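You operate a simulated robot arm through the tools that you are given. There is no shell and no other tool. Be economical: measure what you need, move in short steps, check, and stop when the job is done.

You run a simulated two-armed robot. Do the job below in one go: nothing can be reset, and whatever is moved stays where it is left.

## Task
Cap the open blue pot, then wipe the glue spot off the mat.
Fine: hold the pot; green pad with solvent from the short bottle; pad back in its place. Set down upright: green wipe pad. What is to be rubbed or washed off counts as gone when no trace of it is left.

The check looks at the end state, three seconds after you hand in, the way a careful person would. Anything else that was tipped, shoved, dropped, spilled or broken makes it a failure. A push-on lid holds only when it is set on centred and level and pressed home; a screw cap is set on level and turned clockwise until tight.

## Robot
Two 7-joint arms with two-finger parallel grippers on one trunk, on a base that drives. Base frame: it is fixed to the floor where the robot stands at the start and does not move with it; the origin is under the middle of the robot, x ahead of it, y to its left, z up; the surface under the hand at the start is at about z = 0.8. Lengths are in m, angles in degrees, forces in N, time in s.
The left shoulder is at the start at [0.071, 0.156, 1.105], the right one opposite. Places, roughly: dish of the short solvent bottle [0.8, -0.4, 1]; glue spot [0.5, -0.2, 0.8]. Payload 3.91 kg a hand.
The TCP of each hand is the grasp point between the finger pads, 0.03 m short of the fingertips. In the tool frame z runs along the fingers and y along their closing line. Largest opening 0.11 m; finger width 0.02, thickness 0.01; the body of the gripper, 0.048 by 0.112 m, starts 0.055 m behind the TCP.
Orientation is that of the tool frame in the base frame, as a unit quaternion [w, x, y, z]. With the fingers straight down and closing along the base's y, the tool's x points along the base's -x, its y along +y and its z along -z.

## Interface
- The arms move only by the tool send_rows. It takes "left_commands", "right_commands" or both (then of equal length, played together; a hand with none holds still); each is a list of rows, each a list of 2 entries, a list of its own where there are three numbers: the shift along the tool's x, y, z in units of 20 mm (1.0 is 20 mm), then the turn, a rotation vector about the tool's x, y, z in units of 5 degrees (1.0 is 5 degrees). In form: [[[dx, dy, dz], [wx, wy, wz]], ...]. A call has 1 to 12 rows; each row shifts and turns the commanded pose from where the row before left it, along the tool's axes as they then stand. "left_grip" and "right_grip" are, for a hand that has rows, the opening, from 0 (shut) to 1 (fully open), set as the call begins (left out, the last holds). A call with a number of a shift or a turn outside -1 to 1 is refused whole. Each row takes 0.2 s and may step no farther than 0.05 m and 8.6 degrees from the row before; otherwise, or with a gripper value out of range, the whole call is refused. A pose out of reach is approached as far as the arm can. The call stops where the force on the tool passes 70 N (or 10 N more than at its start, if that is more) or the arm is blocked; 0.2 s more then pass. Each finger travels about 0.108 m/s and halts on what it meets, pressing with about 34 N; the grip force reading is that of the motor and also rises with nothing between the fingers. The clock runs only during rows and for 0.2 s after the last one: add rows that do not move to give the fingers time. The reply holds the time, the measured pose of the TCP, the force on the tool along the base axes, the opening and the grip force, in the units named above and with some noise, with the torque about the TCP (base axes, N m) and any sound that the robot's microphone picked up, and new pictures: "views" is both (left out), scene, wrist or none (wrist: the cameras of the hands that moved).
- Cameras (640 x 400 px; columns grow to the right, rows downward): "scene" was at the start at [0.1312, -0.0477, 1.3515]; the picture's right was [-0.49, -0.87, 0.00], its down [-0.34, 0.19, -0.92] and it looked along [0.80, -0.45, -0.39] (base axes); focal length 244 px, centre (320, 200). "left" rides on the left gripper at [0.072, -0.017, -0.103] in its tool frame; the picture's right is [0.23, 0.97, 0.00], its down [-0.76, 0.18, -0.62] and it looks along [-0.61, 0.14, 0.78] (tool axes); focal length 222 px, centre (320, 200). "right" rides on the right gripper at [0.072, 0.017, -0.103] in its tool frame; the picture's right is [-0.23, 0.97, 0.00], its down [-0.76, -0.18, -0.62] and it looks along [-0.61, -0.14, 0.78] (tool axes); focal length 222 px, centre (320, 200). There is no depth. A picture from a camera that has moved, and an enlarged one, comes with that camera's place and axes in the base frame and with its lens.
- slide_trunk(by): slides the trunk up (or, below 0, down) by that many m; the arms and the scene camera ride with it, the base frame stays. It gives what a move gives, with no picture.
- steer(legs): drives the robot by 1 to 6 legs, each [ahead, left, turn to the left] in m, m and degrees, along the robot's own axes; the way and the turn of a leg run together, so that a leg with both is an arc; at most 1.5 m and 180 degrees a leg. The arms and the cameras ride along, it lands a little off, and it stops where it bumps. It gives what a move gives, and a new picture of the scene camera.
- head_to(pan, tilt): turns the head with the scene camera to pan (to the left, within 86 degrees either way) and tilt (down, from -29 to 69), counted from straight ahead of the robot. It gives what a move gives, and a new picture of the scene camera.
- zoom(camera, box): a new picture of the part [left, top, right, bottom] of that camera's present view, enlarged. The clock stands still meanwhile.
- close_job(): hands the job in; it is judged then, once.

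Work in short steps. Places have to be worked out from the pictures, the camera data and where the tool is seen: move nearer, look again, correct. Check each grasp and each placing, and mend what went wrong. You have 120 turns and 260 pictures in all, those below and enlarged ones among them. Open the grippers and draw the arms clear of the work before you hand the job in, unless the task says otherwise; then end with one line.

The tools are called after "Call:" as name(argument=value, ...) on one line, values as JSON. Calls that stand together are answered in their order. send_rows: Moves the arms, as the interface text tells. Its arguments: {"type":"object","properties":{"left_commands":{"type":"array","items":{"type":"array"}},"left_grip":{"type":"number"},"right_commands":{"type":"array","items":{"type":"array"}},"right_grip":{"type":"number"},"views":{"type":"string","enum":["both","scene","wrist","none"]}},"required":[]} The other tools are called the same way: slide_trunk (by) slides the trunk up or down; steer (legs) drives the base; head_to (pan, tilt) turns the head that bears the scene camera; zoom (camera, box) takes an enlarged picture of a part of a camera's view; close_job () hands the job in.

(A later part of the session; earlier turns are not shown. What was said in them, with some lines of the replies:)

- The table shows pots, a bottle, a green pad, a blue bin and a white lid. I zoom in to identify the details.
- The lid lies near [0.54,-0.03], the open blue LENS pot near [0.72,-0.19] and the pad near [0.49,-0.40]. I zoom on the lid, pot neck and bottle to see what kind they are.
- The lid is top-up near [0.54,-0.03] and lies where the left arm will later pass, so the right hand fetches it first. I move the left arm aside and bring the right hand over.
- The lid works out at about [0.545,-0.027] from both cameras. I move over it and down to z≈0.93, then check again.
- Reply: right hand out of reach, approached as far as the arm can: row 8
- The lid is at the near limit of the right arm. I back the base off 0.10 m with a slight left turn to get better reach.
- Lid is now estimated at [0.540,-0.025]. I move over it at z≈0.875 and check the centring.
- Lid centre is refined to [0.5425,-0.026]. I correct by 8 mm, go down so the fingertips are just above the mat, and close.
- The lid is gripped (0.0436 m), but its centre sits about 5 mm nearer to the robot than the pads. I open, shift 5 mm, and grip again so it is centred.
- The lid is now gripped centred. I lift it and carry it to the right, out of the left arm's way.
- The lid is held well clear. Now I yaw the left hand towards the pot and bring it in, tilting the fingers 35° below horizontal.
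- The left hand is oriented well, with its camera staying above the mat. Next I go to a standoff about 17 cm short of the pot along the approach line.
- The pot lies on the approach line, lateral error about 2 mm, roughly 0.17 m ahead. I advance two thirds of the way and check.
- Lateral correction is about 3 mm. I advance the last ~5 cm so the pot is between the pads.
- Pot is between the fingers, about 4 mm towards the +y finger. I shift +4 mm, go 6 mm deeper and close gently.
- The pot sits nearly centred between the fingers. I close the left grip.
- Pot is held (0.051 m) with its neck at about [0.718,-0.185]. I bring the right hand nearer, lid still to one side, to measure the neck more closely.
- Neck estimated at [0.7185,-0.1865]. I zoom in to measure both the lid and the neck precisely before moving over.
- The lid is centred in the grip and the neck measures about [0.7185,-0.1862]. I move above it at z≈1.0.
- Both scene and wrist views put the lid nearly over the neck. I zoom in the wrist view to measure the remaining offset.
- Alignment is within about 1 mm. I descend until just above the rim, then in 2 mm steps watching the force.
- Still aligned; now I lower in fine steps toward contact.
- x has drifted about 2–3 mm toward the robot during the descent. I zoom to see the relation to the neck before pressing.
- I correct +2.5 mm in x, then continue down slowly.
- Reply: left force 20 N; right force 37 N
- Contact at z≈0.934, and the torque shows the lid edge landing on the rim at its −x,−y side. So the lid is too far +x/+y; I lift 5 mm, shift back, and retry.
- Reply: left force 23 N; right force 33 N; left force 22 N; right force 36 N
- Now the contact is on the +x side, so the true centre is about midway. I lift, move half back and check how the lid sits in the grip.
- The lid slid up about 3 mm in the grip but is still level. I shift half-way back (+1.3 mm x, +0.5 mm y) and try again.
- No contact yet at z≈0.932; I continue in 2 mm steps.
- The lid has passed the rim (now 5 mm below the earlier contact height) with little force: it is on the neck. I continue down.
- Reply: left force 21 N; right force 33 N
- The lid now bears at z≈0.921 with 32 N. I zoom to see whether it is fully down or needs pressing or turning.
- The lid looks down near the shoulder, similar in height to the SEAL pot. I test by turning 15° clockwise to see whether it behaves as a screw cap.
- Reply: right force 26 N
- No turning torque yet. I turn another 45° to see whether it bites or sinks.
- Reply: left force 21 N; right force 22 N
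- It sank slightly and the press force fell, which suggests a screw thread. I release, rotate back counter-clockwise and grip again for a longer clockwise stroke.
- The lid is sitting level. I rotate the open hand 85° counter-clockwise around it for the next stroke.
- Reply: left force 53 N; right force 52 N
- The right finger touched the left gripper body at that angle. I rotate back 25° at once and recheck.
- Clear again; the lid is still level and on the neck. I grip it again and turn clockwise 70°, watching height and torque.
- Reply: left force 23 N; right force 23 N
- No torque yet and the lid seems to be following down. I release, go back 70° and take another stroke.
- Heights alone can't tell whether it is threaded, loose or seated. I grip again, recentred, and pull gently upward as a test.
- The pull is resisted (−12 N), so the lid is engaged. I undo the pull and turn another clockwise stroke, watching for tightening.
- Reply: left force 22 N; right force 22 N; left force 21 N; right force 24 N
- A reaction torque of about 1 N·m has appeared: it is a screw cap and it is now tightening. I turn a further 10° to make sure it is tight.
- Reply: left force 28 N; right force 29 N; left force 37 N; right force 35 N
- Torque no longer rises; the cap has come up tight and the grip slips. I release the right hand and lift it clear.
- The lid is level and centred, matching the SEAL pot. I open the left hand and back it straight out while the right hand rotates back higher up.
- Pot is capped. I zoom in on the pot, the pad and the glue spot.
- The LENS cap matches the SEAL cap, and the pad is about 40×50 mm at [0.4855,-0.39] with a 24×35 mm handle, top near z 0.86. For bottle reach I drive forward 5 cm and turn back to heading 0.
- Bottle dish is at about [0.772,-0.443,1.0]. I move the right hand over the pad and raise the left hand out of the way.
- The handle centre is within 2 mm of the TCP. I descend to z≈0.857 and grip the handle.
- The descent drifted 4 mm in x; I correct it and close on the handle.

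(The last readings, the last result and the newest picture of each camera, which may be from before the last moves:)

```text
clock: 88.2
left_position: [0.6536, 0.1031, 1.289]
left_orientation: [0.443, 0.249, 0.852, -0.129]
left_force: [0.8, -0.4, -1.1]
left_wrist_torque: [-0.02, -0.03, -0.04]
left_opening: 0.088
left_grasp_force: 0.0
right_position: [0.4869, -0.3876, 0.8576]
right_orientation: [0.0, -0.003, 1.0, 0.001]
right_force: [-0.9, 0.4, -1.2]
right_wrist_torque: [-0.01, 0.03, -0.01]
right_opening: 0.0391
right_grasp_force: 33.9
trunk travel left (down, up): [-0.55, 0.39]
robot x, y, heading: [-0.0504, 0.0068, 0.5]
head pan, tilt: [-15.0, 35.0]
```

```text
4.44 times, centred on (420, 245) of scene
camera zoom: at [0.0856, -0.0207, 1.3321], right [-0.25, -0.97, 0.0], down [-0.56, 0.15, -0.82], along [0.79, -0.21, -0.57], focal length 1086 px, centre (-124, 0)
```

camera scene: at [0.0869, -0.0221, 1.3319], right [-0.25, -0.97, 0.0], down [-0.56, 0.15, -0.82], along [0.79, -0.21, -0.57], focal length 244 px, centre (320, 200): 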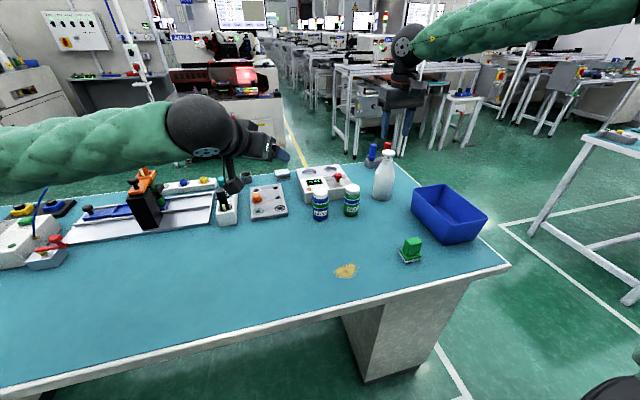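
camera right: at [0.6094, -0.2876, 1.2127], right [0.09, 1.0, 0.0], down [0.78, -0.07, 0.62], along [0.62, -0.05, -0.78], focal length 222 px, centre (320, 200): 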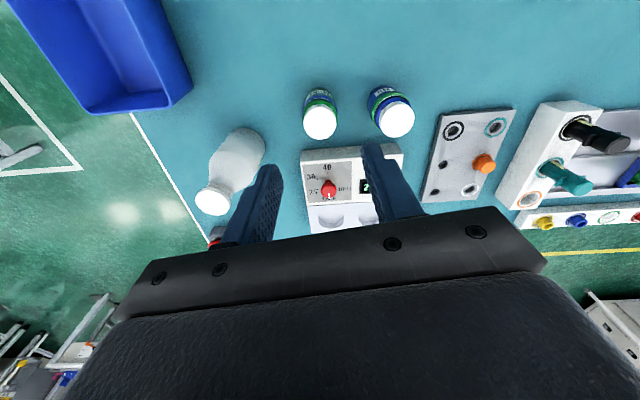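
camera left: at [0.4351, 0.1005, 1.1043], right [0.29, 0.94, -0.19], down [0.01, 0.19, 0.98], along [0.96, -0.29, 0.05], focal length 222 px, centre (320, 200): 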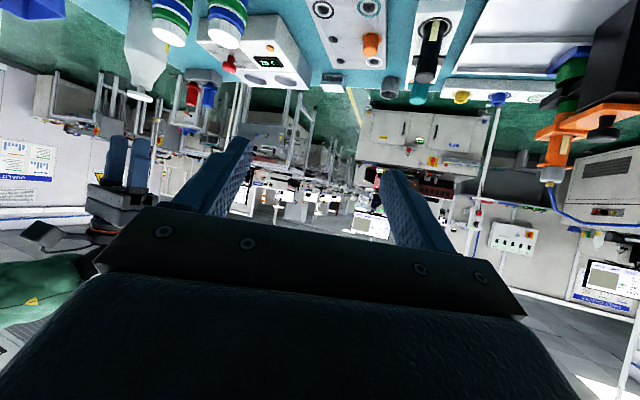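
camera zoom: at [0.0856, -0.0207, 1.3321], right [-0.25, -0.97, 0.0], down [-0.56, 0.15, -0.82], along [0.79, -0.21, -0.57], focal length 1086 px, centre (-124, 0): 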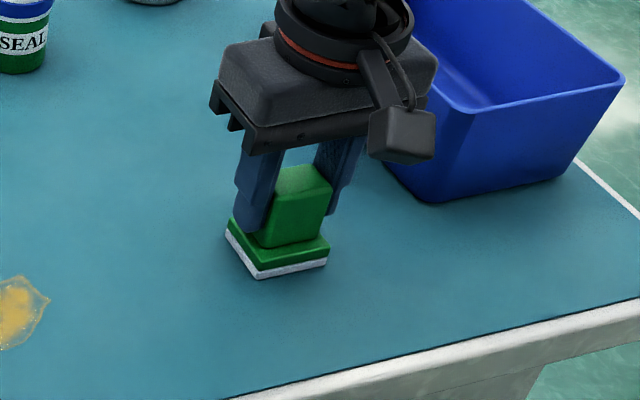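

Pad handle is gripped (0.039 m) at home pose ≈[0.486,-0.388,0.858]. I lift it straight up and then toward the bottle, stopping short to look.

Call:
send_rows(right_commands=[[[0, 0, -1], [0, 0, 0]], [[0, 0, -1], [0, 0, 0]], [[0, 0, -1], [0, 0, 0]], [[0, 0, -1], [0, 0, 0]], [[0, 0, -1], [0, 0, 0]], [[0, 0, -1], [0, 0, 0]], [[0, 0, -1], [0, 0, 0]], [[0, 0, -1], [0, 0, 0]], [[0, 0, -1], [0, 0, 0]], [[0, 0, -1], [0, 0, 0]], [[0, 0, -1], [0, 0, 0]], [[0, 0, -1], [0, 0, 0]]], views="none")

Call:
send_rows(right_commands=[[[-1, -0.23, -0.2], [0, 0, 0]], [[-1, -0.23, -0.2], [0, 0, 0]], [[-1, -0.23, -0.2], [0, 0, 0]], [[-1, -0.23, -0.2], [0, 0, 0]], [[-1, -0.23, -0.2], [0, 0, 0]], [[-1, -0.23, -0.2], [0, 0, 0]], [[-1, -0.23, -0.2], [0, 0, 0]], [[-1, -0.23, -0.2], [0, 0, 0]], [[-1, -0.23, -0.2], [0, 0, 0]], [[-1, -0.23, -0.2], [0, 0, 0]], [[0, 0, 0], [0, 0, 0]]], views="both")

Call:
head_to(pan=-28, tilt=20)

```text
clock: 90.8
left_position: [0.654, 0.1037, 1.2895]
left_orientation: [0.444, 0.249, 0.851, -0.13]
left_force: [-0.1, -0.1, 0.8]
left_wrist_torque: [0.03, 0.0, 0.02]
left_opening: 0.088
left_grasp_force: 0.0
right_position: [0.4871, -0.388, 1.0955]
right_orientation: [0.0, -0.003, 1.0, 0.001]
right_force: [-0.5, 1.1, -1.0]
right_wrist_torque: [0.03, 0.0, -0.01]
right_opening: 0.0392
right_grasp_force: 33.9
trunk travel left (down, up): [-0.55, 0.39]
robot x, y, heading: [-0.045, 0.0044, 0.2]
head pan, tilt: [-15.0, 35.0]
```

```text
clock: 93.2
left_position: [0.654, 0.1027, 1.2885]
left_orientation: [0.443, 0.249, 0.851, -0.13]
left_force: [0.6, -0.8, 0.0]
left_wrist_torque: [0.03, 0.0, -0.01]
left_opening: 0.0881
left_grasp_force: 0.1
right_position: [0.688, -0.4305, 1.1378]
right_orientation: [0.0, -0.002, 1.0, 0.001]
right_force: [-0.1, 0.6, -1.4]
right_wrist_torque: [0.04, -0.05, 0.0]
right_opening: 0.0391
right_grasp_force: 33.2
trunk travel left (down, up): [-0.55, 0.39]
robot x, y, heading: [-0.0494, 0.0034, 0.2]
head pan, tilt: [-15.0, 35.0]
camera scene: at [0.0852, -0.0209, 1.3322], right [-0.25, -0.97, 0.0], down [-0.55, 0.15, -0.82], along [0.79, -0.21, -0.57], focal length 244 px, centre (320, 200)
camera right: at [0.6165, -0.4139, 1.241], right [0.22, 0.97, 0.0], down [0.76, -0.17, 0.62], along [0.61, -0.14, -0.78], focal length 222 px, centre (320, 200)
```

scene: 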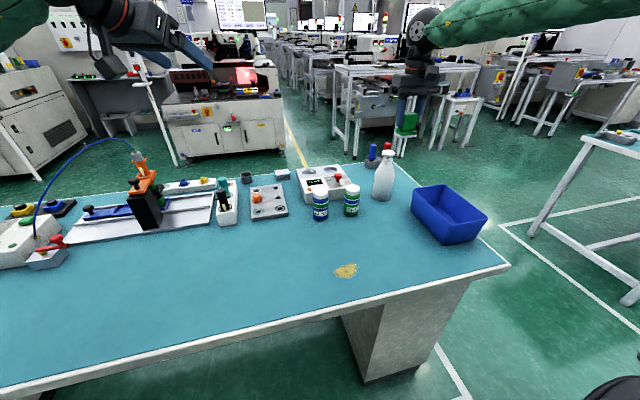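
right: 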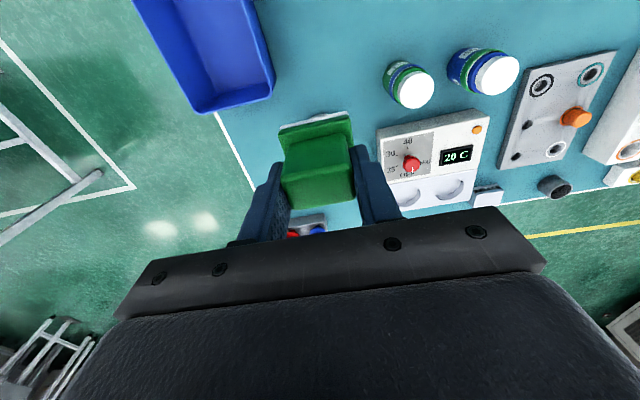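

```text
clock: 94.0
left_position: [0.6547, 0.1038, 1.2875]
left_orientation: [0.443, 0.249, 0.851, -0.13]
left_force: [0.1, 0.9, 0.4]
left_wrist_torque: [0.04, 0.01, 0.0]
left_opening: 0.0882
left_grasp_force: 0.1
right_position: [0.6883, -0.4297, 1.1383]
right_orientation: [0.0, -0.002, 1.0, 0.001]
right_force: [0.5, 0.3, -0.3]
right_wrist_torque: [0.0, -0.02, 0.02]
right_opening: 0.0394
right_grasp_force: 33.8
trunk travel left (down, up): [-0.55, 0.39]
robot x, y, heading: [-0.0523, 0.004, 0.4]
head pan, tilt: [-28.0, 20.0]
camera scene: at [0.0831, -0.0415, 1.3559], right [-0.46, -0.89, 0.0], down [-0.3, 0.16, -0.94], along [0.83, -0.44, -0.34], focal length 244 px, centre (320, 200)
```

scene: 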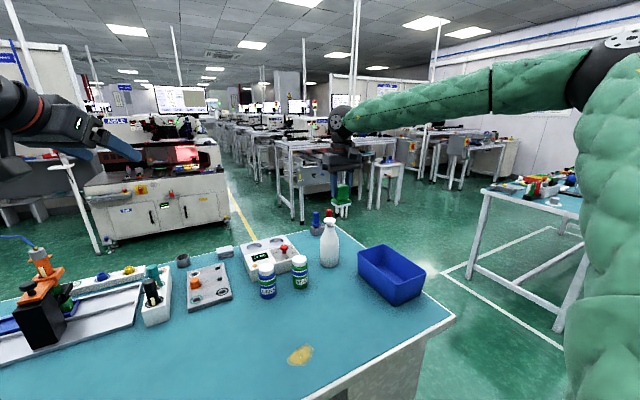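

I zoom on the bottle to fix the dish's position from the scene camera.

Call:
zoom(camera="scene", box=[290, 170, 380, 275])

```text
3.81 times, centred on (335, 222) of scene
camera zoom: at [0.0831, -0.0415, 1.3559], right [-0.46, -0.89, 0.0], down [-0.3, 0.16, -0.94], along [0.83, -0.44, -0.34], focal length 931 px, centre (263, 114)
```

zoom: 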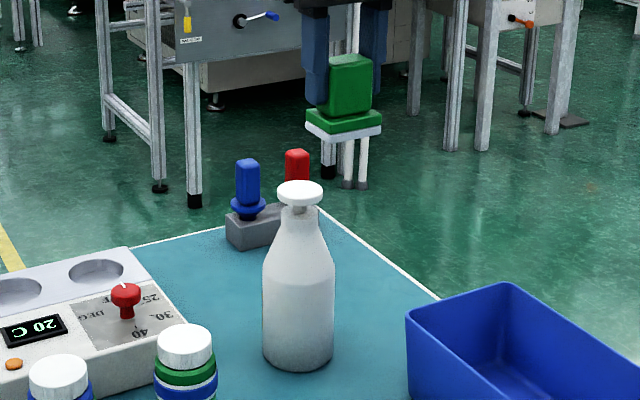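

Both cameras agree on the dish at [0.783,-0.449], top z≈0.984. I move the pad above it with its underside at about z 1.02.

Call:
send_rows(right_commands=[[[-0.95, -0.17, 0.5], [0, 0, 0]], [[-0.95, -0.17, 0.5], [0, 0, 0]], [[-0.95, -0.17, 0.5], [0, 0, 0]], [[-0.95, -0.17, 0.5], [0, 0, 0]], [[-0.95, -0.17, 0.5], [0, 0, 0]], [[0, 0, 0], [0, 0, 0]]], views="none")

Call:
zoom(camera="scene", box=[290, 160, 380, 275])

Call:
zoom(camera="right", box=[220, 60, 420, 220])

```text
clock: 95.4
left_position: [0.6537, 0.1026, 1.2884]
left_orientation: [0.443, 0.248, 0.852, -0.129]
left_force: [-0.4, 1.0, -0.3]
left_wrist_torque: [0.01, 0.01, 0.0]
left_opening: 0.0883
left_grasp_force: 0.0
right_position: [0.7823, -0.4484, 1.0851]
right_orientation: [0.0, -0.002, 1.0, 0.001]
right_force: [1.1, 0.5, -0.8]
right_wrist_torque: [-0.02, 0.0, -0.03]
right_opening: 0.039
right_grasp_force: 33.7
trunk travel left (down, up): [-0.55, 0.39]
robot x, y, heading: [-0.0473, 0.0002, 0.3]
head pan, tilt: [-28.0, 20.0]
```

```text
3.48 times, centred on (335, 218) of scene
camera zoom: at [0.0823, -0.0418, 1.356], right [-0.47, -0.89, 0.0], down [-0.3, 0.16, -0.94], along [0.83, -0.44, -0.34], focal length 850 px, centre (268, 139)
```

zoom: 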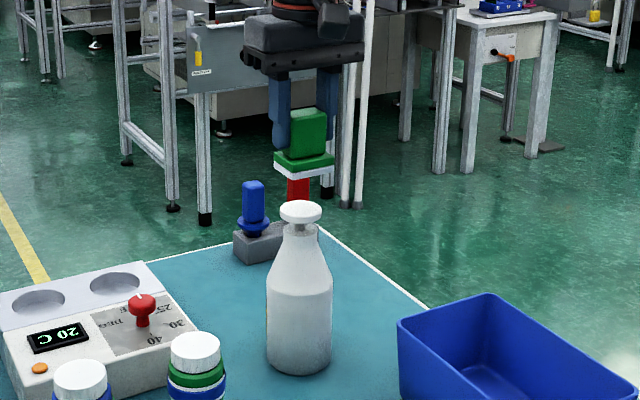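

```text
2.50 times, centred on (320, 140) of right
camera zoom: at [0.7114, -0.4313, 1.1893], right [0.22, 0.97, 0.0], down [0.76, -0.17, 0.62], along [0.61, -0.14, -0.78], focal length 555 px, centre (320, 350)
```

zoom: 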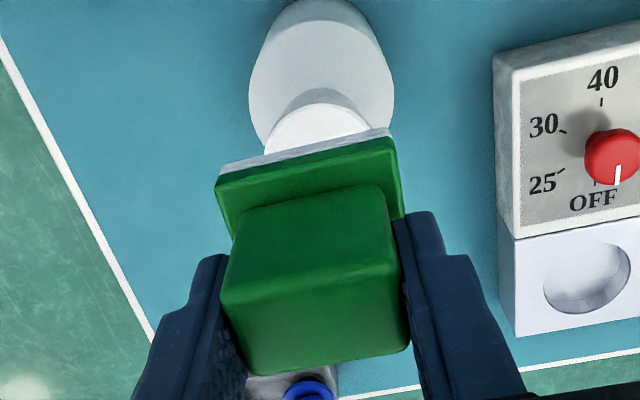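

The pad is within about 2 mm of centred above the dish. I lower to just above contact, then press in small steps.

Call:
send_rows(right_commands=[[[-0.03, 0.1, 0.6], [0, 0, 0]], [[-0.03, 0, 0.6], [0, 0, 0]], [[-0.02, 0, 0.5], [0, 0, 0]], [[0, 0, 0], [0, 0, 0]]], views="none")

Call:
zoom(camera="scene", box=[295, 180, 365, 240])

Call:
send_rows(right_commands=[[[0, 0, 0.15], [0, 0, 0]], [[0, 0, 0.15], [0, 0, 0]], [[0, 0, 0], [0, 0, 0]]], views="none")

```text
clock: 96.4
left_position: [0.6536, 0.1034, 1.2888]
left_orientation: [0.444, 0.249, 0.851, -0.129]
left_force: [-0.5, -0.7, -0.1]
left_wrist_torque: [0.0, -0.04, -0.02]
left_opening: 0.0878
left_grasp_force: 0.0
right_position: [0.7844, -0.4465, 1.0512]
right_orientation: [-0.001, -0.003, 1.0, 0.001]
right_force: [-0.6, 0.2, -0.8]
right_wrist_torque: [-0.01, -0.03, -0.01]
right_opening: 0.0393
right_grasp_force: 33.8
trunk travel left (down, up): [-0.55, 0.39]
robot x, y, heading: [-0.046, 0.0047, 0.3]
head pan, tilt: [-28.0, 20.0]
```

```text
6.67 times, centred on (330, 210) of scene
camera zoom: at [0.0827, -0.0417, 1.356], right [-0.47, -0.89, 0.0], down [-0.3, 0.16, -0.94], along [0.83, -0.44, -0.34], focal length 1629 px, centre (253, 133)
```

zoom: 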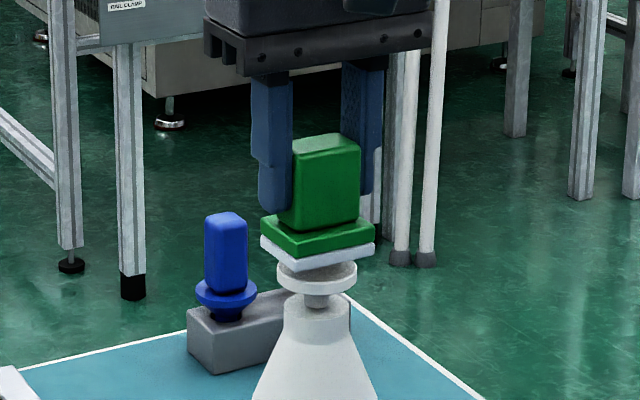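

```text
clock: 97.2
left_position: [0.6539, 0.1043, 1.289]
left_orientation: [0.443, 0.249, 0.851, -0.13]
left_force: [-0.1, -0.4, -0.8]
left_wrist_torque: [-0.03, 0.0, -0.01]
left_opening: 0.0881
left_grasp_force: 0.1
right_position: [0.783, -0.4474, 1.0465]
right_orientation: [-0.001, -0.002, 1.0, 0.002]
right_force: [-0.7, -0.3, -0.7]
right_wrist_torque: [0.01, 0.0, 0.01]
right_opening: 0.039
right_grasp_force: 34.7
trunk travel left (down, up): [-0.55, 0.39]
robot x, y, heading: [-0.0504, 0.0043, 0.2]
head pan, tilt: [-28.0, 20.0]
```

The pad is centred over the dish, no contact yet. I keep lowering in 3 mm steps.

Call:
send_rows(right_commands=[[[0, 0, 0.15], [0, 0, 0]], [[0, 0, 0.15], [0, 0, 0]], [[0, 0, 0], [0, 0, 0]]], views="none")

Call:
send_rows(right_commands=[[[0, 0, 0.15], [0, 0, 0]], [[0, 0, 0], [0, 0, 0]]], views="none")

Call:
send_rows(right_commands=[[[0, 0, 0.15], [0, 0, 0]], [[0, 0, 0], [0, 0, 0]]], views="none")

Call:
zoom(camera="scene", box=[295, 180, 365, 240])

```text
clock: 98.0
left_position: [0.6552, 0.1031, 1.2882]
left_orientation: [0.443, 0.248, 0.852, -0.129]
left_force: [0.6, -0.2, 0.3]
left_wrist_torque: [0.02, 0.03, -0.01]
left_opening: 0.088
left_grasp_force: 0.0
right_position: [0.7844, -0.4474, 1.041]
right_orientation: [0.0, -0.003, 1.0, 0.0]
right_force: [-0.3, 0.3, -0.9]
right_wrist_torque: [-0.01, 0.04, 0.03]
right_opening: 0.0393
right_grasp_force: 33.6
trunk travel left (down, up): [-0.55, 0.39]
robot x, y, heading: [-0.0507, 0.0026, 0.4]
head pan, tilt: [-28.0, 20.0]
```

```text
clock: 98.6
left_position: [0.6549, 0.1031, 1.2885]
left_orientation: [0.443, 0.249, 0.851, -0.13]
left_force: [-0.6, 0.2, -0.6]
left_wrist_torque: [0.05, 0.01, -0.02]
left_opening: 0.0881
left_grasp_force: 0.0
right_position: [0.7844, -0.4469, 1.0381]
right_orientation: [0.001, -0.003, 1.0, 0.001]
right_force: [0.2, -0.3, 0.5]
right_wrist_torque: [0.01, -0.03, -0.03]
right_opening: 0.0393
right_grasp_force: 34.0
trunk travel left (down, up): [-0.55, 0.39]
robot x, y, heading: [-0.0463, 0.0035, 0.1]
head pan, tilt: [-28.0, 20.0]
```

```text
clock: 99.2
left_position: [0.6549, 0.1034, 1.2894]
left_orientation: [0.443, 0.249, 0.851, -0.13]
left_force: [-0.8, -0.3, 0.0]
left_wrist_torque: [-0.02, 0.0, 0.02]
left_opening: 0.088
left_grasp_force: 0.1
right_position: [0.7839, -0.4458, 1.0346]
right_orientation: [0.0, -0.003, 1.0, 0.001]
right_force: [0.5, 0.1, 0.5]
right_wrist_torque: [-0.09, 0.01, 0.02]
right_opening: 0.0392
right_grasp_force: 34.0
trunk travel left (down, up): [-0.55, 0.39]
robot x, y, heading: [-0.0492, 0.0021, 0.7]
head pan, tilt: [-28.0, 20.0]
```

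```text
6.67 times, centred on (330, 210) of scene
camera zoom: at [0.0829, -0.0416, 1.356], right [-0.47, -0.89, 0.0], down [-0.3, 0.16, -0.94], along [0.83, -0.44, -0.34], focal length 1629 px, centre (253, 133)
```

zoom: 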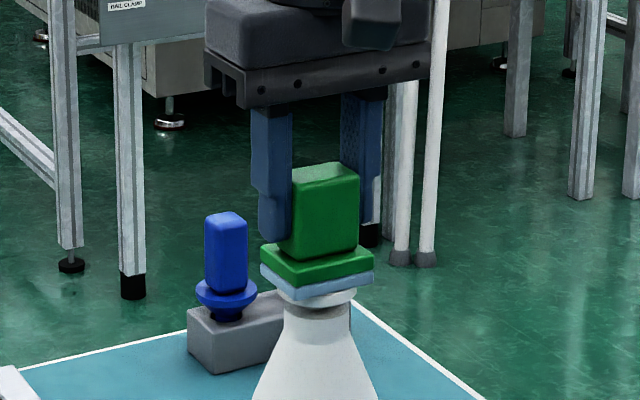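

The pad's underside has turned bluish, so it has taken solvent. One more gentle press, then I lift off and look.

Call:
send_rows(right_commands=[[[0, 0, 0.1], [0, 0, 0]], [[0, 0, 0], [0, 0, 0]]], views="none")

Call:
send_rows(right_commands=[[[0, 0, -0.3], [0, 0, 0]], [[0, 0, -0.5], [0, 0, 0]], [[0, 0, -1], [0, 0, 0]], [[0, 0, -1], [0, 0, 0]], [[0, 0, -1], [0, 0, 0]]], views="none")

Call:
zoom(camera="scene", box=[290, 150, 370, 270])

```text
clock: 99.8
left_position: [0.654, 0.1035, 1.2887]
left_orientation: [0.444, 0.248, 0.851, -0.129]
left_force: [-0.8, -0.2, -0.1]
left_wrist_torque: [-0.03, -0.03, -0.02]
left_opening: 0.0881
left_grasp_force: 0.1
right_position: [0.7841, -0.4465, 1.0341]
right_orientation: [0.001, -0.003, 1.0, 0.0]
right_force: [0.1, 1.6, 4.5]
right_wrist_torque: [0.03, -0.01, -0.02]
right_opening: 0.039
right_grasp_force: 34.2
trunk travel left (down, up): [-0.55, 0.39]
robot x, y, heading: [-0.0498, 0.0027, 0.2]
head pan, tilt: [-28.0, 20.0]
```

```text
clock: 101.0
left_position: [0.6553, 0.1046, 1.2885]
left_orientation: [0.444, 0.248, 0.851, -0.129]
left_force: [0.1, -0.1, 0.3]
left_wrist_torque: [0.03, 0.0, 0.02]
left_opening: 0.0881
left_grasp_force: 0.1
right_position: [0.7823, -0.4475, 1.1086]
right_orientation: [-0.001, -0.003, 1.0, 0.001]
right_force: [-0.9, 0.7, 0.0]
right_wrist_torque: [0.02, -0.01, 0.02]
right_opening: 0.0391
right_grasp_force: 34.4
trunk travel left (down, up): [-0.55, 0.39]
robot x, y, heading: [-0.0524, 0.002, 0.2]
head pan, tilt: [-28.0, 20.0]
```

```text
3.33 times, centred on (330, 210) of scene
camera zoom: at [0.0827, -0.0412, 1.356], right [-0.47, -0.89, 0.0], down [-0.3, 0.16, -0.94], along [0.83, -0.44, -0.34], focal length 814 px, centre (287, 167)
```

zoom: 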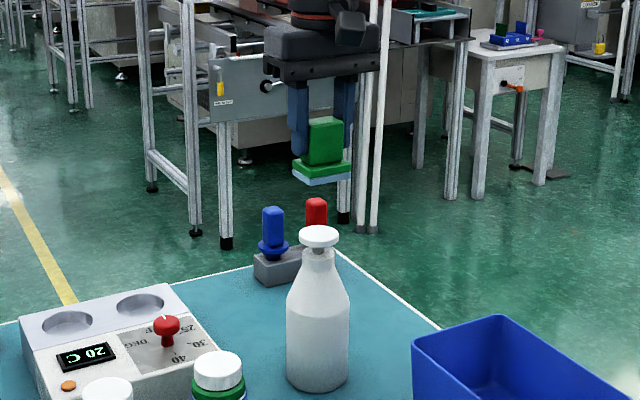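

The pad is wet and the bottle still stands. I carry the pad over to above the glue spot (x 0.456–0.506, y −0.165…−0.236).

Call:
send_rows(right_commands=[[[1, 0.82, 0], [0, 0, 0]], [[1, 0.82, 0], [0, 0, 0]], [[1, 0.82, 0], [0, 0, 0]], [[1, 0.82, 0], [0, 0, 0]], [[1, 0.82, 0], [0, 0, 0]], [[1, 0.82, 0], [0, 0, 0]], [[1, 0.82, 0], [0, 0, 0]], [[1, 0.82, 0], [0, 0, 0]], [[1, 0.82, 0], [0, 0, 0]], [[1, 0.82, 0], [0, 0, 0]], [[1, 0.82, 0], [0, 0, 0]], [[1, 0.82, 0], [0, 0, 0]]], views="none")

Call:
send_rows(right_commands=[[[0.27, 0.2, 0.95], [0, 0, 0]], [[0.27, 0.2, 0.95], [0, 0, 0]], [[0.27, 0.2, 0.95], [0, 0, 0]], [[0.27, 0.2, 0.95], [0, 0, 0]], [[0.27, 0.2, 0.95], [0, 0, 0]], [[0.27, 0.2, 0.95], [0, 0, 0]], [[0.27, 0.2, 0.95], [0, 0, 0]], [[0.27, 0.2, 0.95], [0, 0, 0]], [[0.27, 0.2, 0.95], [0, 0, 0]], [[0.27, 0.2, 0.95], [0, 0, 0]], [[0.27, 0.2, 0.95], [0, 0, 0]], [[0, 0, 0], [0, 0, 0]]], views="wrist")

Call:
head_to(pan=-20, tilt=45)

```text
clock: 103.6
left_position: [0.6533, 0.1033, 1.2892]
left_orientation: [0.443, 0.249, 0.851, -0.13]
left_force: [0.2, 0.0, 0.2]
left_wrist_torque: [0.01, -0.01, -0.01]
left_opening: 0.0879
left_grasp_force: 0.1
right_position: [0.5404, -0.2503, 1.1093]
right_orientation: [0.0, -0.002, 1.0, 0.001]
right_force: [-0.5, 0.2, 0.1]
right_wrist_torque: [0.02, 0.01, 0.02]
right_opening: 0.0391
right_grasp_force: 33.7
trunk travel left (down, up): [-0.55, 0.39]
robot x, y, heading: [-0.0517, 0.0035, 0.2]
head pan, tilt: [-28.0, 20.0]
```

```text
clock: 106.2
left_position: [0.654, 0.1038, 1.2888]
left_orientation: [0.442, 0.249, 0.852, -0.13]
left_force: [-1.1, 0.6, -0.1]
left_wrist_torque: [0.0, -0.03, -0.01]
left_opening: 0.0878
left_grasp_force: 0.1
right_position: [0.4848, -0.207, 0.9002]
right_orientation: [0.0, -0.002, 1.0, 0.001]
right_force: [-0.3, 0.3, -1.7]
right_wrist_torque: [0.0, 0.02, -0.01]
right_opening: 0.0391
right_grasp_force: 33.4
trunk travel left (down, up): [-0.55, 0.39]
robot x, y, heading: [-0.0486, -0.0009, 0.3]
head pan, tilt: [-28.0, 20.0]
camera right: at [0.4133, -0.1904, 1.0039], right [0.22, 0.97, 0.0], down [0.76, -0.17, 0.62], along [0.61, -0.14, -0.78], focal length 222 px, centre (320, 200)
```

right: 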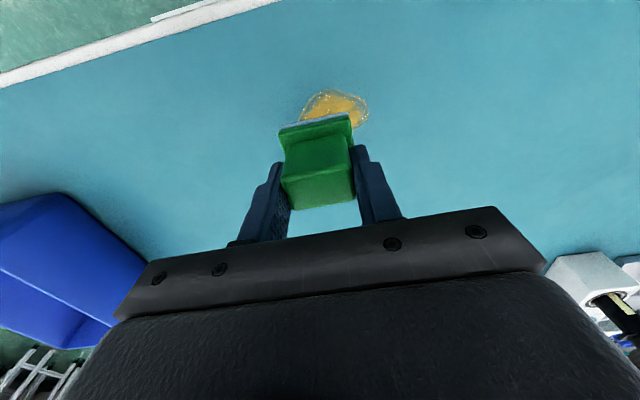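

```text
clock: 107.1
left_position: [0.6547, 0.1039, 1.2873]
left_orientation: [0.443, 0.25, 0.851, -0.13]
left_force: [0.9, -0.7, -0.3]
left_wrist_torque: [0.0, 0.02, 0.01]
left_opening: 0.0883
left_grasp_force: 0.2
right_position: [0.4841, -0.208, 0.9007]
right_orientation: [-0.001, -0.003, 1.0, 0.001]
right_force: [-1.0, -0.3, -0.6]
right_wrist_torque: [0.02, 0.03, -0.01]
right_opening: 0.0392
right_grasp_force: 34.5
trunk travel left (down, up): [-0.55, 0.39]
robot x, y, heading: [-0.0532, 0.0033, 0.5]
head pan, tilt: [-20.0, 45.0]
camera scene: at [0.077, -0.0257, 1.3174], right [-0.34, -0.94, 0.0], down [-0.67, 0.24, -0.71], along [0.67, -0.24, -0.71], focal length 244 px, centre (320, 200)
```

scene: 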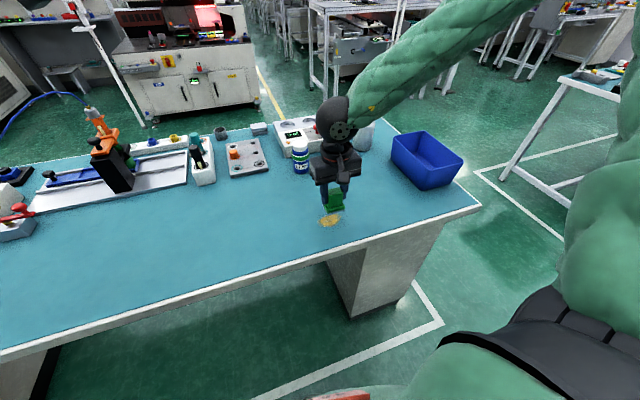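

Spot extents are confirmed. I lower the pad onto the middle of the spot.

Call:
send_rows(right_commands=[[[0, 0.3, 0.9], [0, 0, 0]], [[0, 0, 0.9], [0, 0, 0]], [[0, 0, 0.2], [0, 0, 0]], [[0, 0, 0], [0, 0, 0]]], views="none")

Call:
send_rows(right_commands=[[[0, 0, 0.1], [0, 0, 0]], [[0, 0, 0.05], [0, 0, 0]], [[0, 0, 0], [0, 0, 0]]], views="wrist")

```text
clock: 108.1
left_position: [0.6548, 0.1044, 1.2894]
left_orientation: [0.443, 0.25, 0.851, -0.13]
left_force: [-0.7, -0.9, -0.1]
left_wrist_torque: [0.01, 0.01, 0.03]
left_opening: 0.088
left_grasp_force: 0.0
right_position: [0.484, -0.2016, 0.8604]
right_orientation: [-0.001, -0.003, 1.0, 0.001]
right_force: [-0.4, -0.1, -0.3]
right_wrist_torque: [-0.02, 0.0, -0.02]
right_opening: 0.0392
right_grasp_force: 34.6
trunk travel left (down, up): [-0.55, 0.39]
robot x, y, heading: [-0.0492, 0.0, 0.4]
head pan, tilt: [-20.0, 45.0]
```

```text
clock: 108.9
left_position: [0.6529, 0.1033, 1.288]
left_orientation: [0.443, 0.25, 0.851, -0.13]
left_force: [-0.3, -0.9, -0.9]
left_wrist_torque: [0.0, -0.03, 0.01]
left_opening: 0.0877
left_grasp_force: 0.1
right_position: [0.4828, -0.2011, 0.8592]
right_orientation: [0.0, -0.003, 1.0, 0.001]
right_force: [3.0, -0.6, 6.0]
right_wrist_torque: [-0.09, -0.05, 0.0]
right_opening: 0.039
right_grasp_force: 33.7
trunk travel left (down, up): [-0.55, 0.39]
robot x, y, heading: [-0.0505, 0.0009, 0.7]
head pan, tilt: [-20.0, 45.0]
camera right: at [0.4117, -0.1842, 0.9612], right [0.22, 0.97, 0.0], down [0.76, -0.17, 0.62], along [0.61, -0.14, -0.78], focal length 222 px, centre (320, 200)
```

right: 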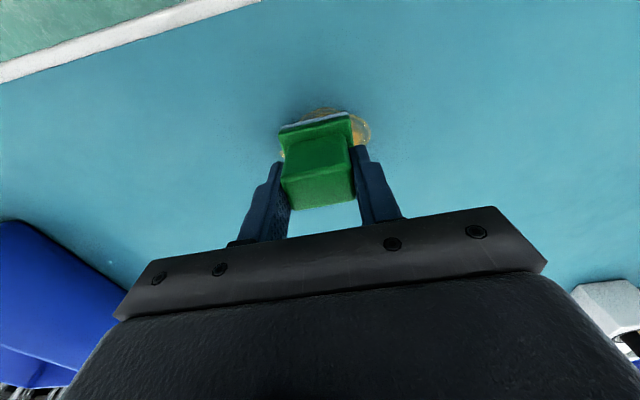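

Pad is down at about 6 N. I scrub in y across the spot, then at the offset x rows.

Call:
send_rows(right_commands=[[[0, 0, 0.05], [0, 0, 0]], [[0, 0.8, 0], [0, 0, 0]], [[0, 0.8, 0], [0, 0, 0]], [[0, -0.8, 0], [0, 0, 0]], [[0, -0.8, 0], [0, 0, 0]], [[0, -0.8, 0], [0, 0, 0]], [[0, -0.8, 0], [0, 0, 0]], [[0, 0.8, 0], [0, 0, 0]], [[0, 0.8, 0], [0, 0, 0]], [[0.6, 0, 0], [0, 0, 0]], [[0, 0.8, 0], [0, 0, 0]], [[0, 0.8, 0], [0, 0, 0]]], views="none")

Call:
send_rows(right_commands=[[[0, -0.8, 0], [0, 0, 0]], [[0, -0.8, 0], [0, 0, 0]], [[0, -0.8, 0], [0, 0, 0]], [[0, -0.8, 0], [0, 0, 0]], [[-0.6, 0, 0], [0, 0, 0]], [[-0.6, 0, 0], [0, 0, 0]], [[0, 0.8, 0], [0, 0, 0]], [[0, 0.8, 0], [0, 0, 0]], [[0, 0.8, 0], [0, 0, 0]], [[0, 0.8, 0], [0, 0, 0]], [[0, -0.8, 0], [0, 0, 0]], [[0, -0.8, 0], [0, 0, 0]]], views="both")

```text
clock: 111.5
left_position: [0.6527, 0.1016, 1.2892]
left_orientation: [0.444, 0.249, 0.851, -0.129]
left_force: [0.5, -0.3, -0.5]
left_wrist_torque: [0.01, -0.01, 0.0]
left_opening: 0.0877
left_grasp_force: 0.0
right_position: [0.4704, -0.1695, 0.8548]
right_orientation: [0.0, -0.002, 1.0, 0.001]
right_force: [-1.3, -16.3, 27.6]
right_wrist_torque: [-0.6, 0.29, 0.02]
right_opening: 0.0394
right_grasp_force: 34.0
trunk travel left (down, up): [-0.55, 0.39]
robot x, y, heading: [-0.0511, 0.0004, 0.1]
head pan, tilt: [-20.0, 45.0]
```

```text
clock: 114.1
left_position: [0.6542, 0.1041, 1.2889]
left_orientation: [0.443, 0.249, 0.852, -0.129]
left_force: [-0.3, -0.4, 0.2]
left_wrist_torque: [0.0, 0.03, 0.01]
left_opening: 0.088
left_grasp_force: 0.1
right_position: [0.4936, -0.2015, 0.8556]
right_orientation: [0.0, -0.002, 1.0, 0.001]
right_force: [-0.1, -0.3, -0.8]
right_wrist_torque: [0.01, -0.01, -0.04]
right_opening: 0.0391
right_grasp_force: 33.8
trunk travel left (down, up): [-0.55, 0.39]
robot x, y, heading: [-0.0497, 0.0031, 0.1]
head pan, tilt: [-20.0, 45.0]
camera scene: at [0.0772, -0.0254, 1.3173], right [-0.34, -0.94, 0.0], down [-0.67, 0.24, -0.71], along [0.67, -0.24, -0.71], focal length 244 px, centre (320, 200)
camera right: at [0.4221, -0.184, 0.96], right [0.22, 0.98, 0.0], down [0.76, -0.17, 0.62], along [0.61, -0.14, -0.78], focal length 222 px, centre (320, 200)
```

scene: 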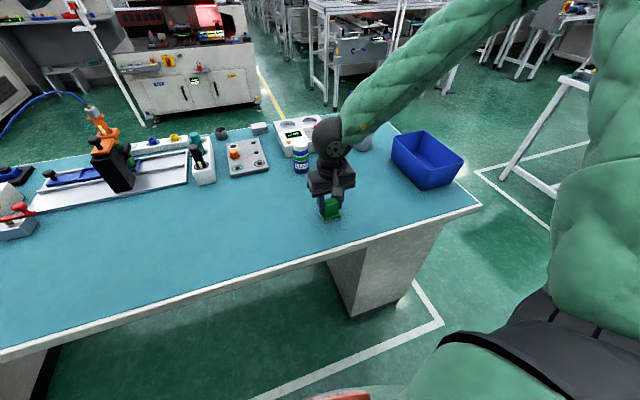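
right: 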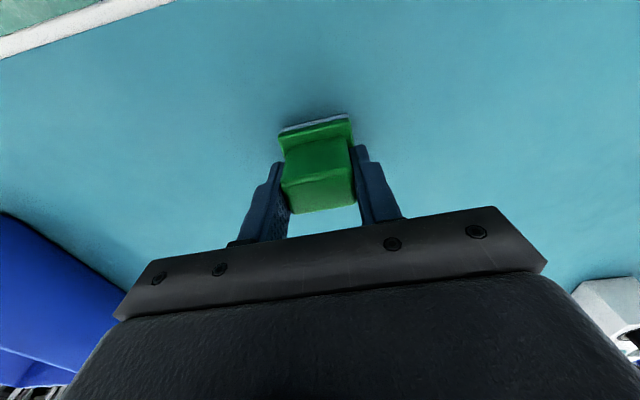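

No glue visible around the pad now. I lift it away to inspect the spot area.

Call:
send_rows(right_commands=[[[0, 0, -1], [0, 0, 0]], [[0, 0, -1], [0, 0, 0]], [[0, 0, -1], [0, 0, 0]], [[-0.3, -1, -1], [0, 0, 0]], [[-0.3, -1, -1], [0, 0, 0]], [[-0.3, -1, -0.5], [0, 0, 0]], [[-0.3, -1, 0], [0, 0, 0]], [[-0.3, -1, 0], [0, 0, 0]], [[-0.3, -1, 0], [0, 0, 0]], [[0, 0, 0], [0, 0, 0]]], views="wrist")

Call:
zoom(camera="scene", box=[270, 180, 390, 260])

Call:
zoom(camera="right", box=[260, 40, 500, 190])

```text
clock: 116.3
left_position: [0.6542, 0.1043, 1.2895]
left_orientation: [0.444, 0.248, 0.851, -0.13]
left_force: [0.2, -0.7, -0.2]
left_wrist_torque: [-0.02, 0.01, 0.0]
left_opening: 0.0881
left_grasp_force: 0.0
right_position: [0.53, -0.3204, 0.9657]
right_orientation: [-0.001, -0.003, 1.0, 0.0]
right_force: [-0.4, 1.1, 0.1]
right_wrist_torque: [-0.04, -0.01, -0.01]
right_opening: 0.0393
right_grasp_force: 34.6
trunk travel left (down, up): [-0.55, 0.39]
robot x, y, heading: [-0.0491, 0.0039, 0.2]
head pan, tilt: [-20.0, 45.0]
camera right: at [0.4587, -0.3029, 1.069], right [0.22, 0.97, 0.0], down [0.76, -0.17, 0.62], along [0.61, -0.14, -0.78], focal length 222 px, centre (320, 200)
```

right: 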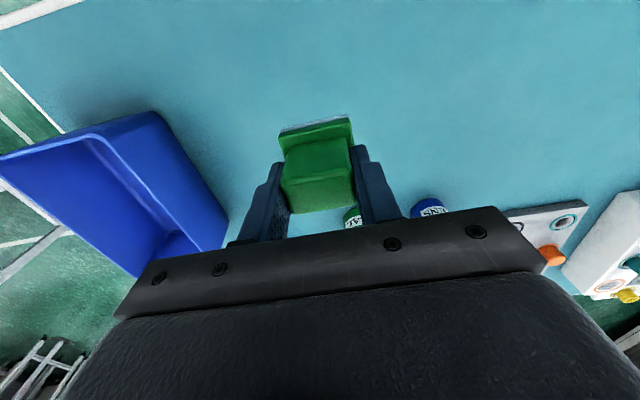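

```text
5.00 times, centred on (330, 220) of scene
camera zoom: at [0.0771, -0.0251, 1.3173], right [-0.34, -0.94, 0.0], down [-0.67, 0.24, -0.71], along [0.67, -0.24, -0.71], focal length 1222 px, centre (270, 100)
```

zoom: 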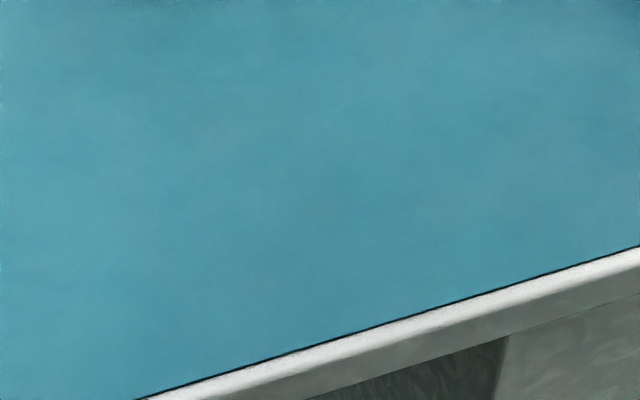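

```text
2.67 times, centred on (380, 115) of right
camera zoom: at [0.4587, -0.3029, 1.069], right [0.22, 0.97, 0.0], down [0.76, -0.17, 0.62], along [0.61, -0.14, -0.78], focal length 592 px, centre (160, 427)
```

zoom: 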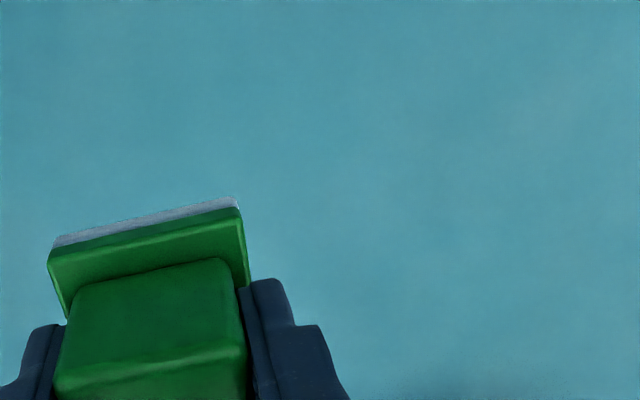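

The mat looks clean. I zoom in closer on the spot for faint residue and move the pad to above its home place.

Call:
zoom(camera="scene", box=[310, 205, 352, 235])

Call:
send_rows(right_commands=[[[0.5, -0.85, 0.5], [0, 0, 0]], [[0.5, -0.85, 0.5], [0, 0, 0]], [[0.5, -0.85, 0.5], [0, 0, 0]], [[0.5, -0.85, 0.5], [0, 0, 0]], [[0, 0, 0], [0, 0, 0]]], views="wrist")

```text
13.33 times, centred on (331, 220) of scene
camera zoom: at [0.0771, -0.0251, 1.3173], right [-0.34, -0.94, 0.0], down [-0.67, 0.24, -0.71], along [0.67, -0.24, -0.71], focal length 3257 px, centre (173, -67)
```

zoom: 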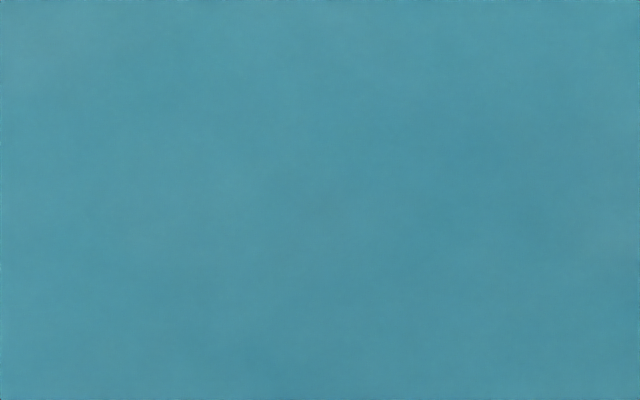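

```text
clock: 117.5
left_position: [0.6553, 0.1039, 1.2886]
left_orientation: [0.443, 0.249, 0.851, -0.13]
left_force: [-0.4, -0.3, -0.1]
left_wrist_torque: [0.01, 0.02, -0.01]
left_opening: 0.088
left_grasp_force: 0.0
right_position: [0.4893, -0.3898, 0.924]
right_orientation: [-0.001, -0.002, 1.0, 0.0]
right_force: [0.2, -0.1, -0.5]
right_wrist_torque: [-0.01, 0.01, -0.01]
right_opening: 0.0392
right_grasp_force: 34.0
trunk travel left (down, up): [-0.55, 0.39]
robot x, y, heading: [-0.0492, 0.004, 0.3]
head pan, tilt: [-20.0, 45.0]
camera right: at [0.4197, -0.3722, 1.0272], right [0.22, 0.97, 0.0], down [0.76, -0.17, 0.62], along [0.61, -0.14, -0.78], focal length 222 px, centre (320, 200)
```

right: 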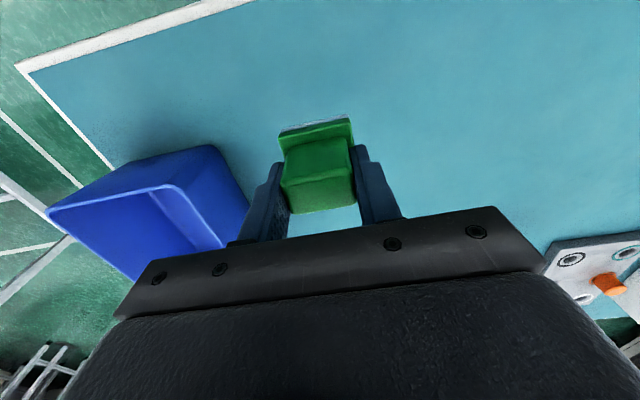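

The mat shows no trace. I lower the pad onto its home place.

Call:
send_rows(right_commands=[[[0, 0.07, 0.8], [0, 0, 0]], [[0, 0, 0.8], [0, 0, 0]], [[0, 0, 0.8], [0, 0, 0]], [[0, 0, 0.7], [0, 0, 0]], [[0, 0, 0], [0, 0, 0]]], views="none")

Call:
send_rows(right_commands=[[[0, 0, 0.1], [0, 0, 0]], [[0, 0, 0.05], [0, 0, 0]], [[0, 0, 0], [0, 0, 0]]], views="none")

Call:
zoom(camera="right", box=[220, 80, 420, 240])

```text
clock: 118.7
left_position: [0.6544, 0.1034, 1.2881]
left_orientation: [0.444, 0.248, 0.852, -0.129]
left_force: [0.5, 0.1, -0.7]
left_wrist_torque: [-0.05, -0.01, -0.02]
left_opening: 0.088
left_grasp_force: 0.2
right_position: [0.4909, -0.3899, 0.863]
right_orientation: [0.001, -0.003, 1.0, 0.0]
right_force: [0.5, -0.2, 0.8]
right_wrist_torque: [0.01, -0.03, 0.01]
right_opening: 0.0394
right_grasp_force: 33.9
trunk travel left (down, up): [-0.55, 0.39]
robot x, y, heading: [-0.0486, 0.0056, 0.1]
head pan, tilt: [-20.0, 45.0]
```

```text
clock: 119.5
left_position: [0.654, 0.1022, 1.2891]
left_orientation: [0.444, 0.249, 0.851, -0.13]
left_force: [1.2, -0.1, 0.8]
left_wrist_torque: [-0.01, 0.02, 0.0]
left_opening: 0.0882
left_grasp_force: 0.0
right_position: [0.4907, -0.3883, 0.8607]
right_orientation: [0.0, -0.002, 1.0, 0.002]
right_force: [-1.1, -0.4, -0.2]
right_wrist_torque: [0.02, 0.0, 0.0]
right_opening: 0.0391
right_grasp_force: 34.1
trunk travel left (down, up): [-0.55, 0.39]
robot x, y, heading: [-0.0487, 0.0064, 0.3]
head pan, tilt: [-20.0, 45.0]
```

```text
2.50 times, centred on (320, 160) of right
camera zoom: at [0.4201, -0.3707, 0.9641], right [0.22, 0.97, 0.0], down [0.76, -0.17, 0.62], along [0.61, -0.14, -0.78], focal length 555 px, centre (320, 300)
```

zoom: 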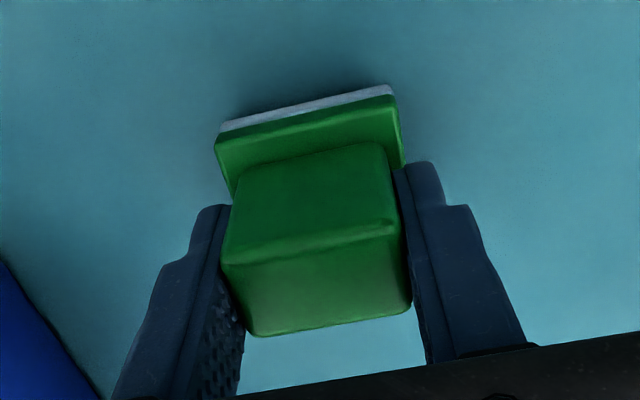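

x is 5 mm too far; I correct it and finish the descent to light contact.

Call:
send_rows(right_commands=[[[0.24, -0.02, 0], [0, 0, 0]], [[0, 0, 0.1], [0, 0, 0]], [[0, 0, 0.05], [0, 0, 0]], [[0, 0, 0], [0, 0, 0]]], views="none")

Call:
send_rows(right_commands=[[[0, 0, 0.05], [0, 0, 0]], [[0, 0, 0.05], [0, 0, 0]], [[0, 0, 0], [0, 0, 0]]], views="none")

```text
clock: 120.5
left_position: [0.6545, 0.1041, 1.2881]
left_orientation: [0.443, 0.249, 0.851, -0.13]
left_force: [0.2, 0.1, -1.1]
left_wrist_torque: [-0.02, -0.02, 0.01]
left_opening: 0.088
left_grasp_force: 0.1
right_position: [0.4872, -0.3885, 0.8592]
right_orientation: [0.0, -0.002, 1.0, 0.001]
right_force: [-0.4, -0.8, -1.5]
right_wrist_torque: [0.01, 0.0, -0.04]
right_opening: 0.0392
right_grasp_force: 33.6
trunk travel left (down, up): [-0.55, 0.39]
robot x, y, heading: [-0.0489, 0.0002, 0.4]
head pan, tilt: [-20.0, 45.0]
```

```text
clock: 121.3
left_position: [0.6546, 0.1031, 1.2879]
left_orientation: [0.444, 0.249, 0.851, -0.13]
left_force: [-0.4, 0.1, 0.1]
left_wrist_torque: [0.01, 0.01, 0.0]
left_opening: 0.0883
left_grasp_force: 0.0
right_position: [0.4865, -0.3891, 0.8564]
right_orientation: [0.0, -0.002, 1.0, 0.002]
right_force: [0.0, -0.3, -0.5]
right_wrist_torque: [-0.02, -0.02, 0.0]
right_opening: 0.0395
right_grasp_force: 33.8
trunk travel left (down, up): [-0.55, 0.39]
robot x, y, heading: [-0.048, 0.002, 0.4]
head pan, tilt: [-20.0, 45.0]
```

Position now matches home ([0.4865,-0.389]). I lower the last millimetres until touch.

Call:
send_rows(right_commands=[[[0, 0, 0.05], [0, 0, 0]], [[0, 0, 0], [0, 0, 0]]], views="none")

Call:
send_rows(right_commands=[[[0, 0, 0.06], [0, 0, 0]], [[0, 0, 0], [0, 0, 0]]], views="none")

```text
clock: 121.9
left_position: [0.6532, 0.1034, 1.2879]
left_orientation: [0.443, 0.249, 0.851, -0.13]
left_force: [0.1, 0.5, -0.4]
left_wrist_torque: [0.02, 0.01, -0.02]
left_opening: 0.0881
left_grasp_force: 0.1
right_position: [0.4864, -0.3882, 0.8565]
right_orientation: [0.0, -0.003, 1.0, 0.001]
right_force: [0.3, -0.4, -0.9]
right_wrist_torque: [0.01, 0.05, -0.02]
right_opening: 0.039
right_grasp_force: 33.6
trunk travel left (down, up): [-0.55, 0.39]
robot x, y, heading: [-0.0492, 0.004, 0.2]
head pan, tilt: [-20.0, 45.0]
```

```text
clock: 122.5
left_position: [0.6526, 0.1024, 1.2902]
left_orientation: [0.443, 0.249, 0.851, -0.13]
left_force: [0.3, 0.1, -0.3]
left_wrist_torque: [0.0, -0.01, 0.03]
left_opening: 0.088
left_grasp_force: 0.2
right_position: [0.4848, -0.3892, 0.8553]
right_orientation: [0.0, -0.002, 1.0, 0.0]
right_force: [2.0, -1.6, 8.3]
right_wrist_torque: [-0.1, 0.11, 0.02]
right_opening: 0.0391
right_grasp_force: 34.2
trunk travel left (down, up): [-0.55, 0.39]
robot x, y, heading: [-0.0484, 0.0017, 0.7]
head pan, tilt: [-20.0, 45.0]
```

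The pad has touched down (8 N). I open and withdraw straight up.

Call:
send_rows(right_commands=[[[0, 0, 0], [0, 0, 0]], [[0, 0, 0], [0, 0, 0]], [[0, 0, -0.3], [0, 0, 0]], [[0, 0, -1], [0, 0, 0]], [[0, 0, -1], [0, 0, 0]], [[0, 0, -1], [0, 0, 0]], [[0, 0, -1], [0, 0, 0]], [[0, 0, -1], [0, 0, 0]], [[0, 0, -1], [0, 0, 0]], [[0, 0, -1], [0, 0, 0]], [[0, 0, -1], [0, 0, 0]], [[0, 0, -1], [0, 0, 0]]], right_grip=0.7, views="wrist")

Call:
send_rows(right_commands=[[[0, -1, -0.5], [0, 0, 0]], [[0, -1, -0.5], [0, 0, 0]], [[0, -1, -0.5], [0, 0, 0]], [[0, -1, -0.5], [0, 0, 0]], [[0, -1, -0.5], [0, 0, 0]], [[0, -1, -0.5], [0, 0, 0]], [[0, -1, -0.5], [0, 0, 0]], [[0, -1, -0.5], [0, 0, 0]]], right_grip=1, views="none")

Call:
head_to(pan=-25, tilt=35)

Call:
zoom(camera="scene", box=[260, 130, 460, 290])

```text
clock: 125.1
left_position: [0.6536, 0.1033, 1.288]
left_orientation: [0.443, 0.249, 0.851, -0.129]
left_force: [0.2, 0.0, -1.0]
left_wrist_torque: [-0.01, 0.02, -0.02]
left_opening: 0.088
left_grasp_force: 0.0
right_position: [0.486, -0.3876, 1.0384]
right_orientation: [0.0, -0.003, 1.0, 0.001]
right_force: [0.5, -0.2, -0.5]
right_wrist_torque: [0.02, -0.01, 0.0]
right_opening: 0.077
right_grasp_force: 0.1
trunk travel left (down, up): [-0.55, 0.39]
robot x, y, heading: [-0.0549, 0.0061, 0.3]
head pan, tilt: [-20.0, 45.0]
camera right: at [0.4156, -0.3705, 1.142], right [0.22, 0.97, 0.0], down [0.76, -0.17, 0.62], along [0.61, -0.14, -0.78], focal length 222 px, centre (320, 200)
```

right: 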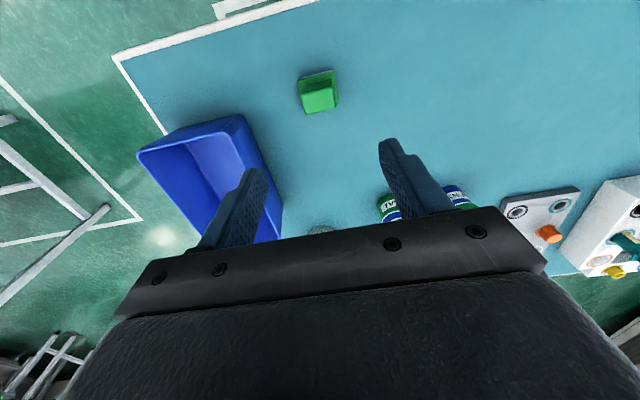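

```text
clock: 126.9
left_position: [0.654, 0.1029, 1.2894]
left_orientation: [0.443, 0.249, 0.851, -0.13]
left_force: [-0.1, 1.0, 0.2]
left_wrist_torque: [0.03, 0.0, 0.02]
left_opening: 0.0882
left_grasp_force: 0.1
right_position: [0.488, -0.5487, 1.1191]
right_orientation: [0.0, -0.003, 1.0, 0.001]
right_force: [0.1, 0.0, 0.7]
right_wrist_torque: [0.01, 0.0, -0.01]
right_opening: 0.1099
right_grasp_force: 0.0
trunk travel left (down, up): [-0.55, 0.39]
robot x, y, heading: [-0.0538, 0.0065, 0.3]
head pan, tilt: [-20.0, 45.0]
```

```text
clock: 127.6
left_position: [0.6538, 0.1029, 1.2869]
left_orientation: [0.443, 0.249, 0.851, -0.13]
left_force: [-0.3, 0.4, -0.6]
left_wrist_torque: [0.03, -0.02, -0.04]
left_opening: 0.0879
left_grasp_force: 0.1
right_position: [0.4882, -0.5478, 1.1184]
right_orientation: [0.0, -0.003, 1.0, 0.001]
right_force: [-0.9, 0.5, -0.1]
right_wrist_torque: [-0.01, 0.0, -0.01]
right_opening: 0.1102
right_grasp_force: 0.0
trunk travel left (down, up): [-0.55, 0.39]
robot x, y, heading: [-0.0522, 0.0047, 0.3]
head pan, tilt: [-25.0, 35.0]
camera scene: at [0.0804, -0.0351, 1.3321], right [-0.42, -0.91, 0.0], down [-0.52, 0.24, -0.82], along [0.74, -0.34, -0.57], focal length 244 px, centre (320, 200)
```

scene: 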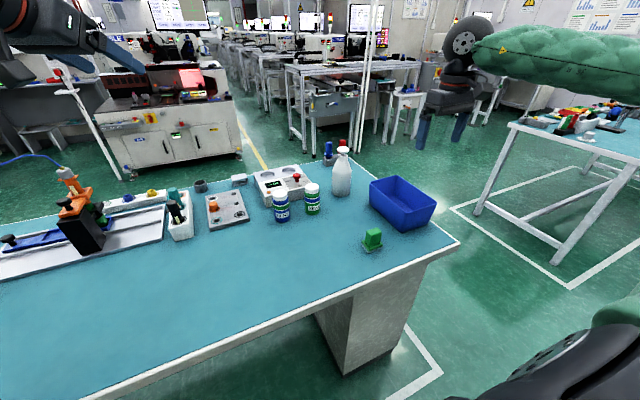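

```text
2.50 times, centred on (360, 210) of scene
camera zoom: at [0.0804, -0.0351, 1.3321], right [-0.42, -0.91, 0.0], down [-0.52, 0.24, -0.82], along [0.74, -0.34, -0.57], focal length 611 px, centre (220, 175)
```

zoom: 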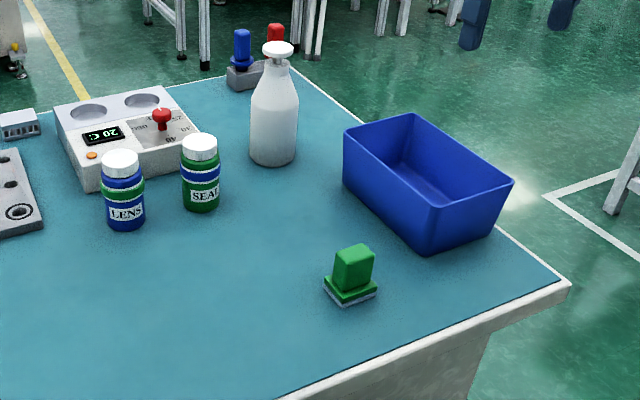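

The pot is capped, the mat is clean, the pad is upright in its place and both arms are clear with grippers open. I hand in.

Call:
close_job()

```text
The job is handed in.
```

The blue LENS pot is capped: held with the left hand and screwed clockwise until the cap gripped. The glue spot was wiped off with the solvent-wet green pad, leaving no visible trace. The pad is back in its place, upright, and both arms are clear with grippers open.
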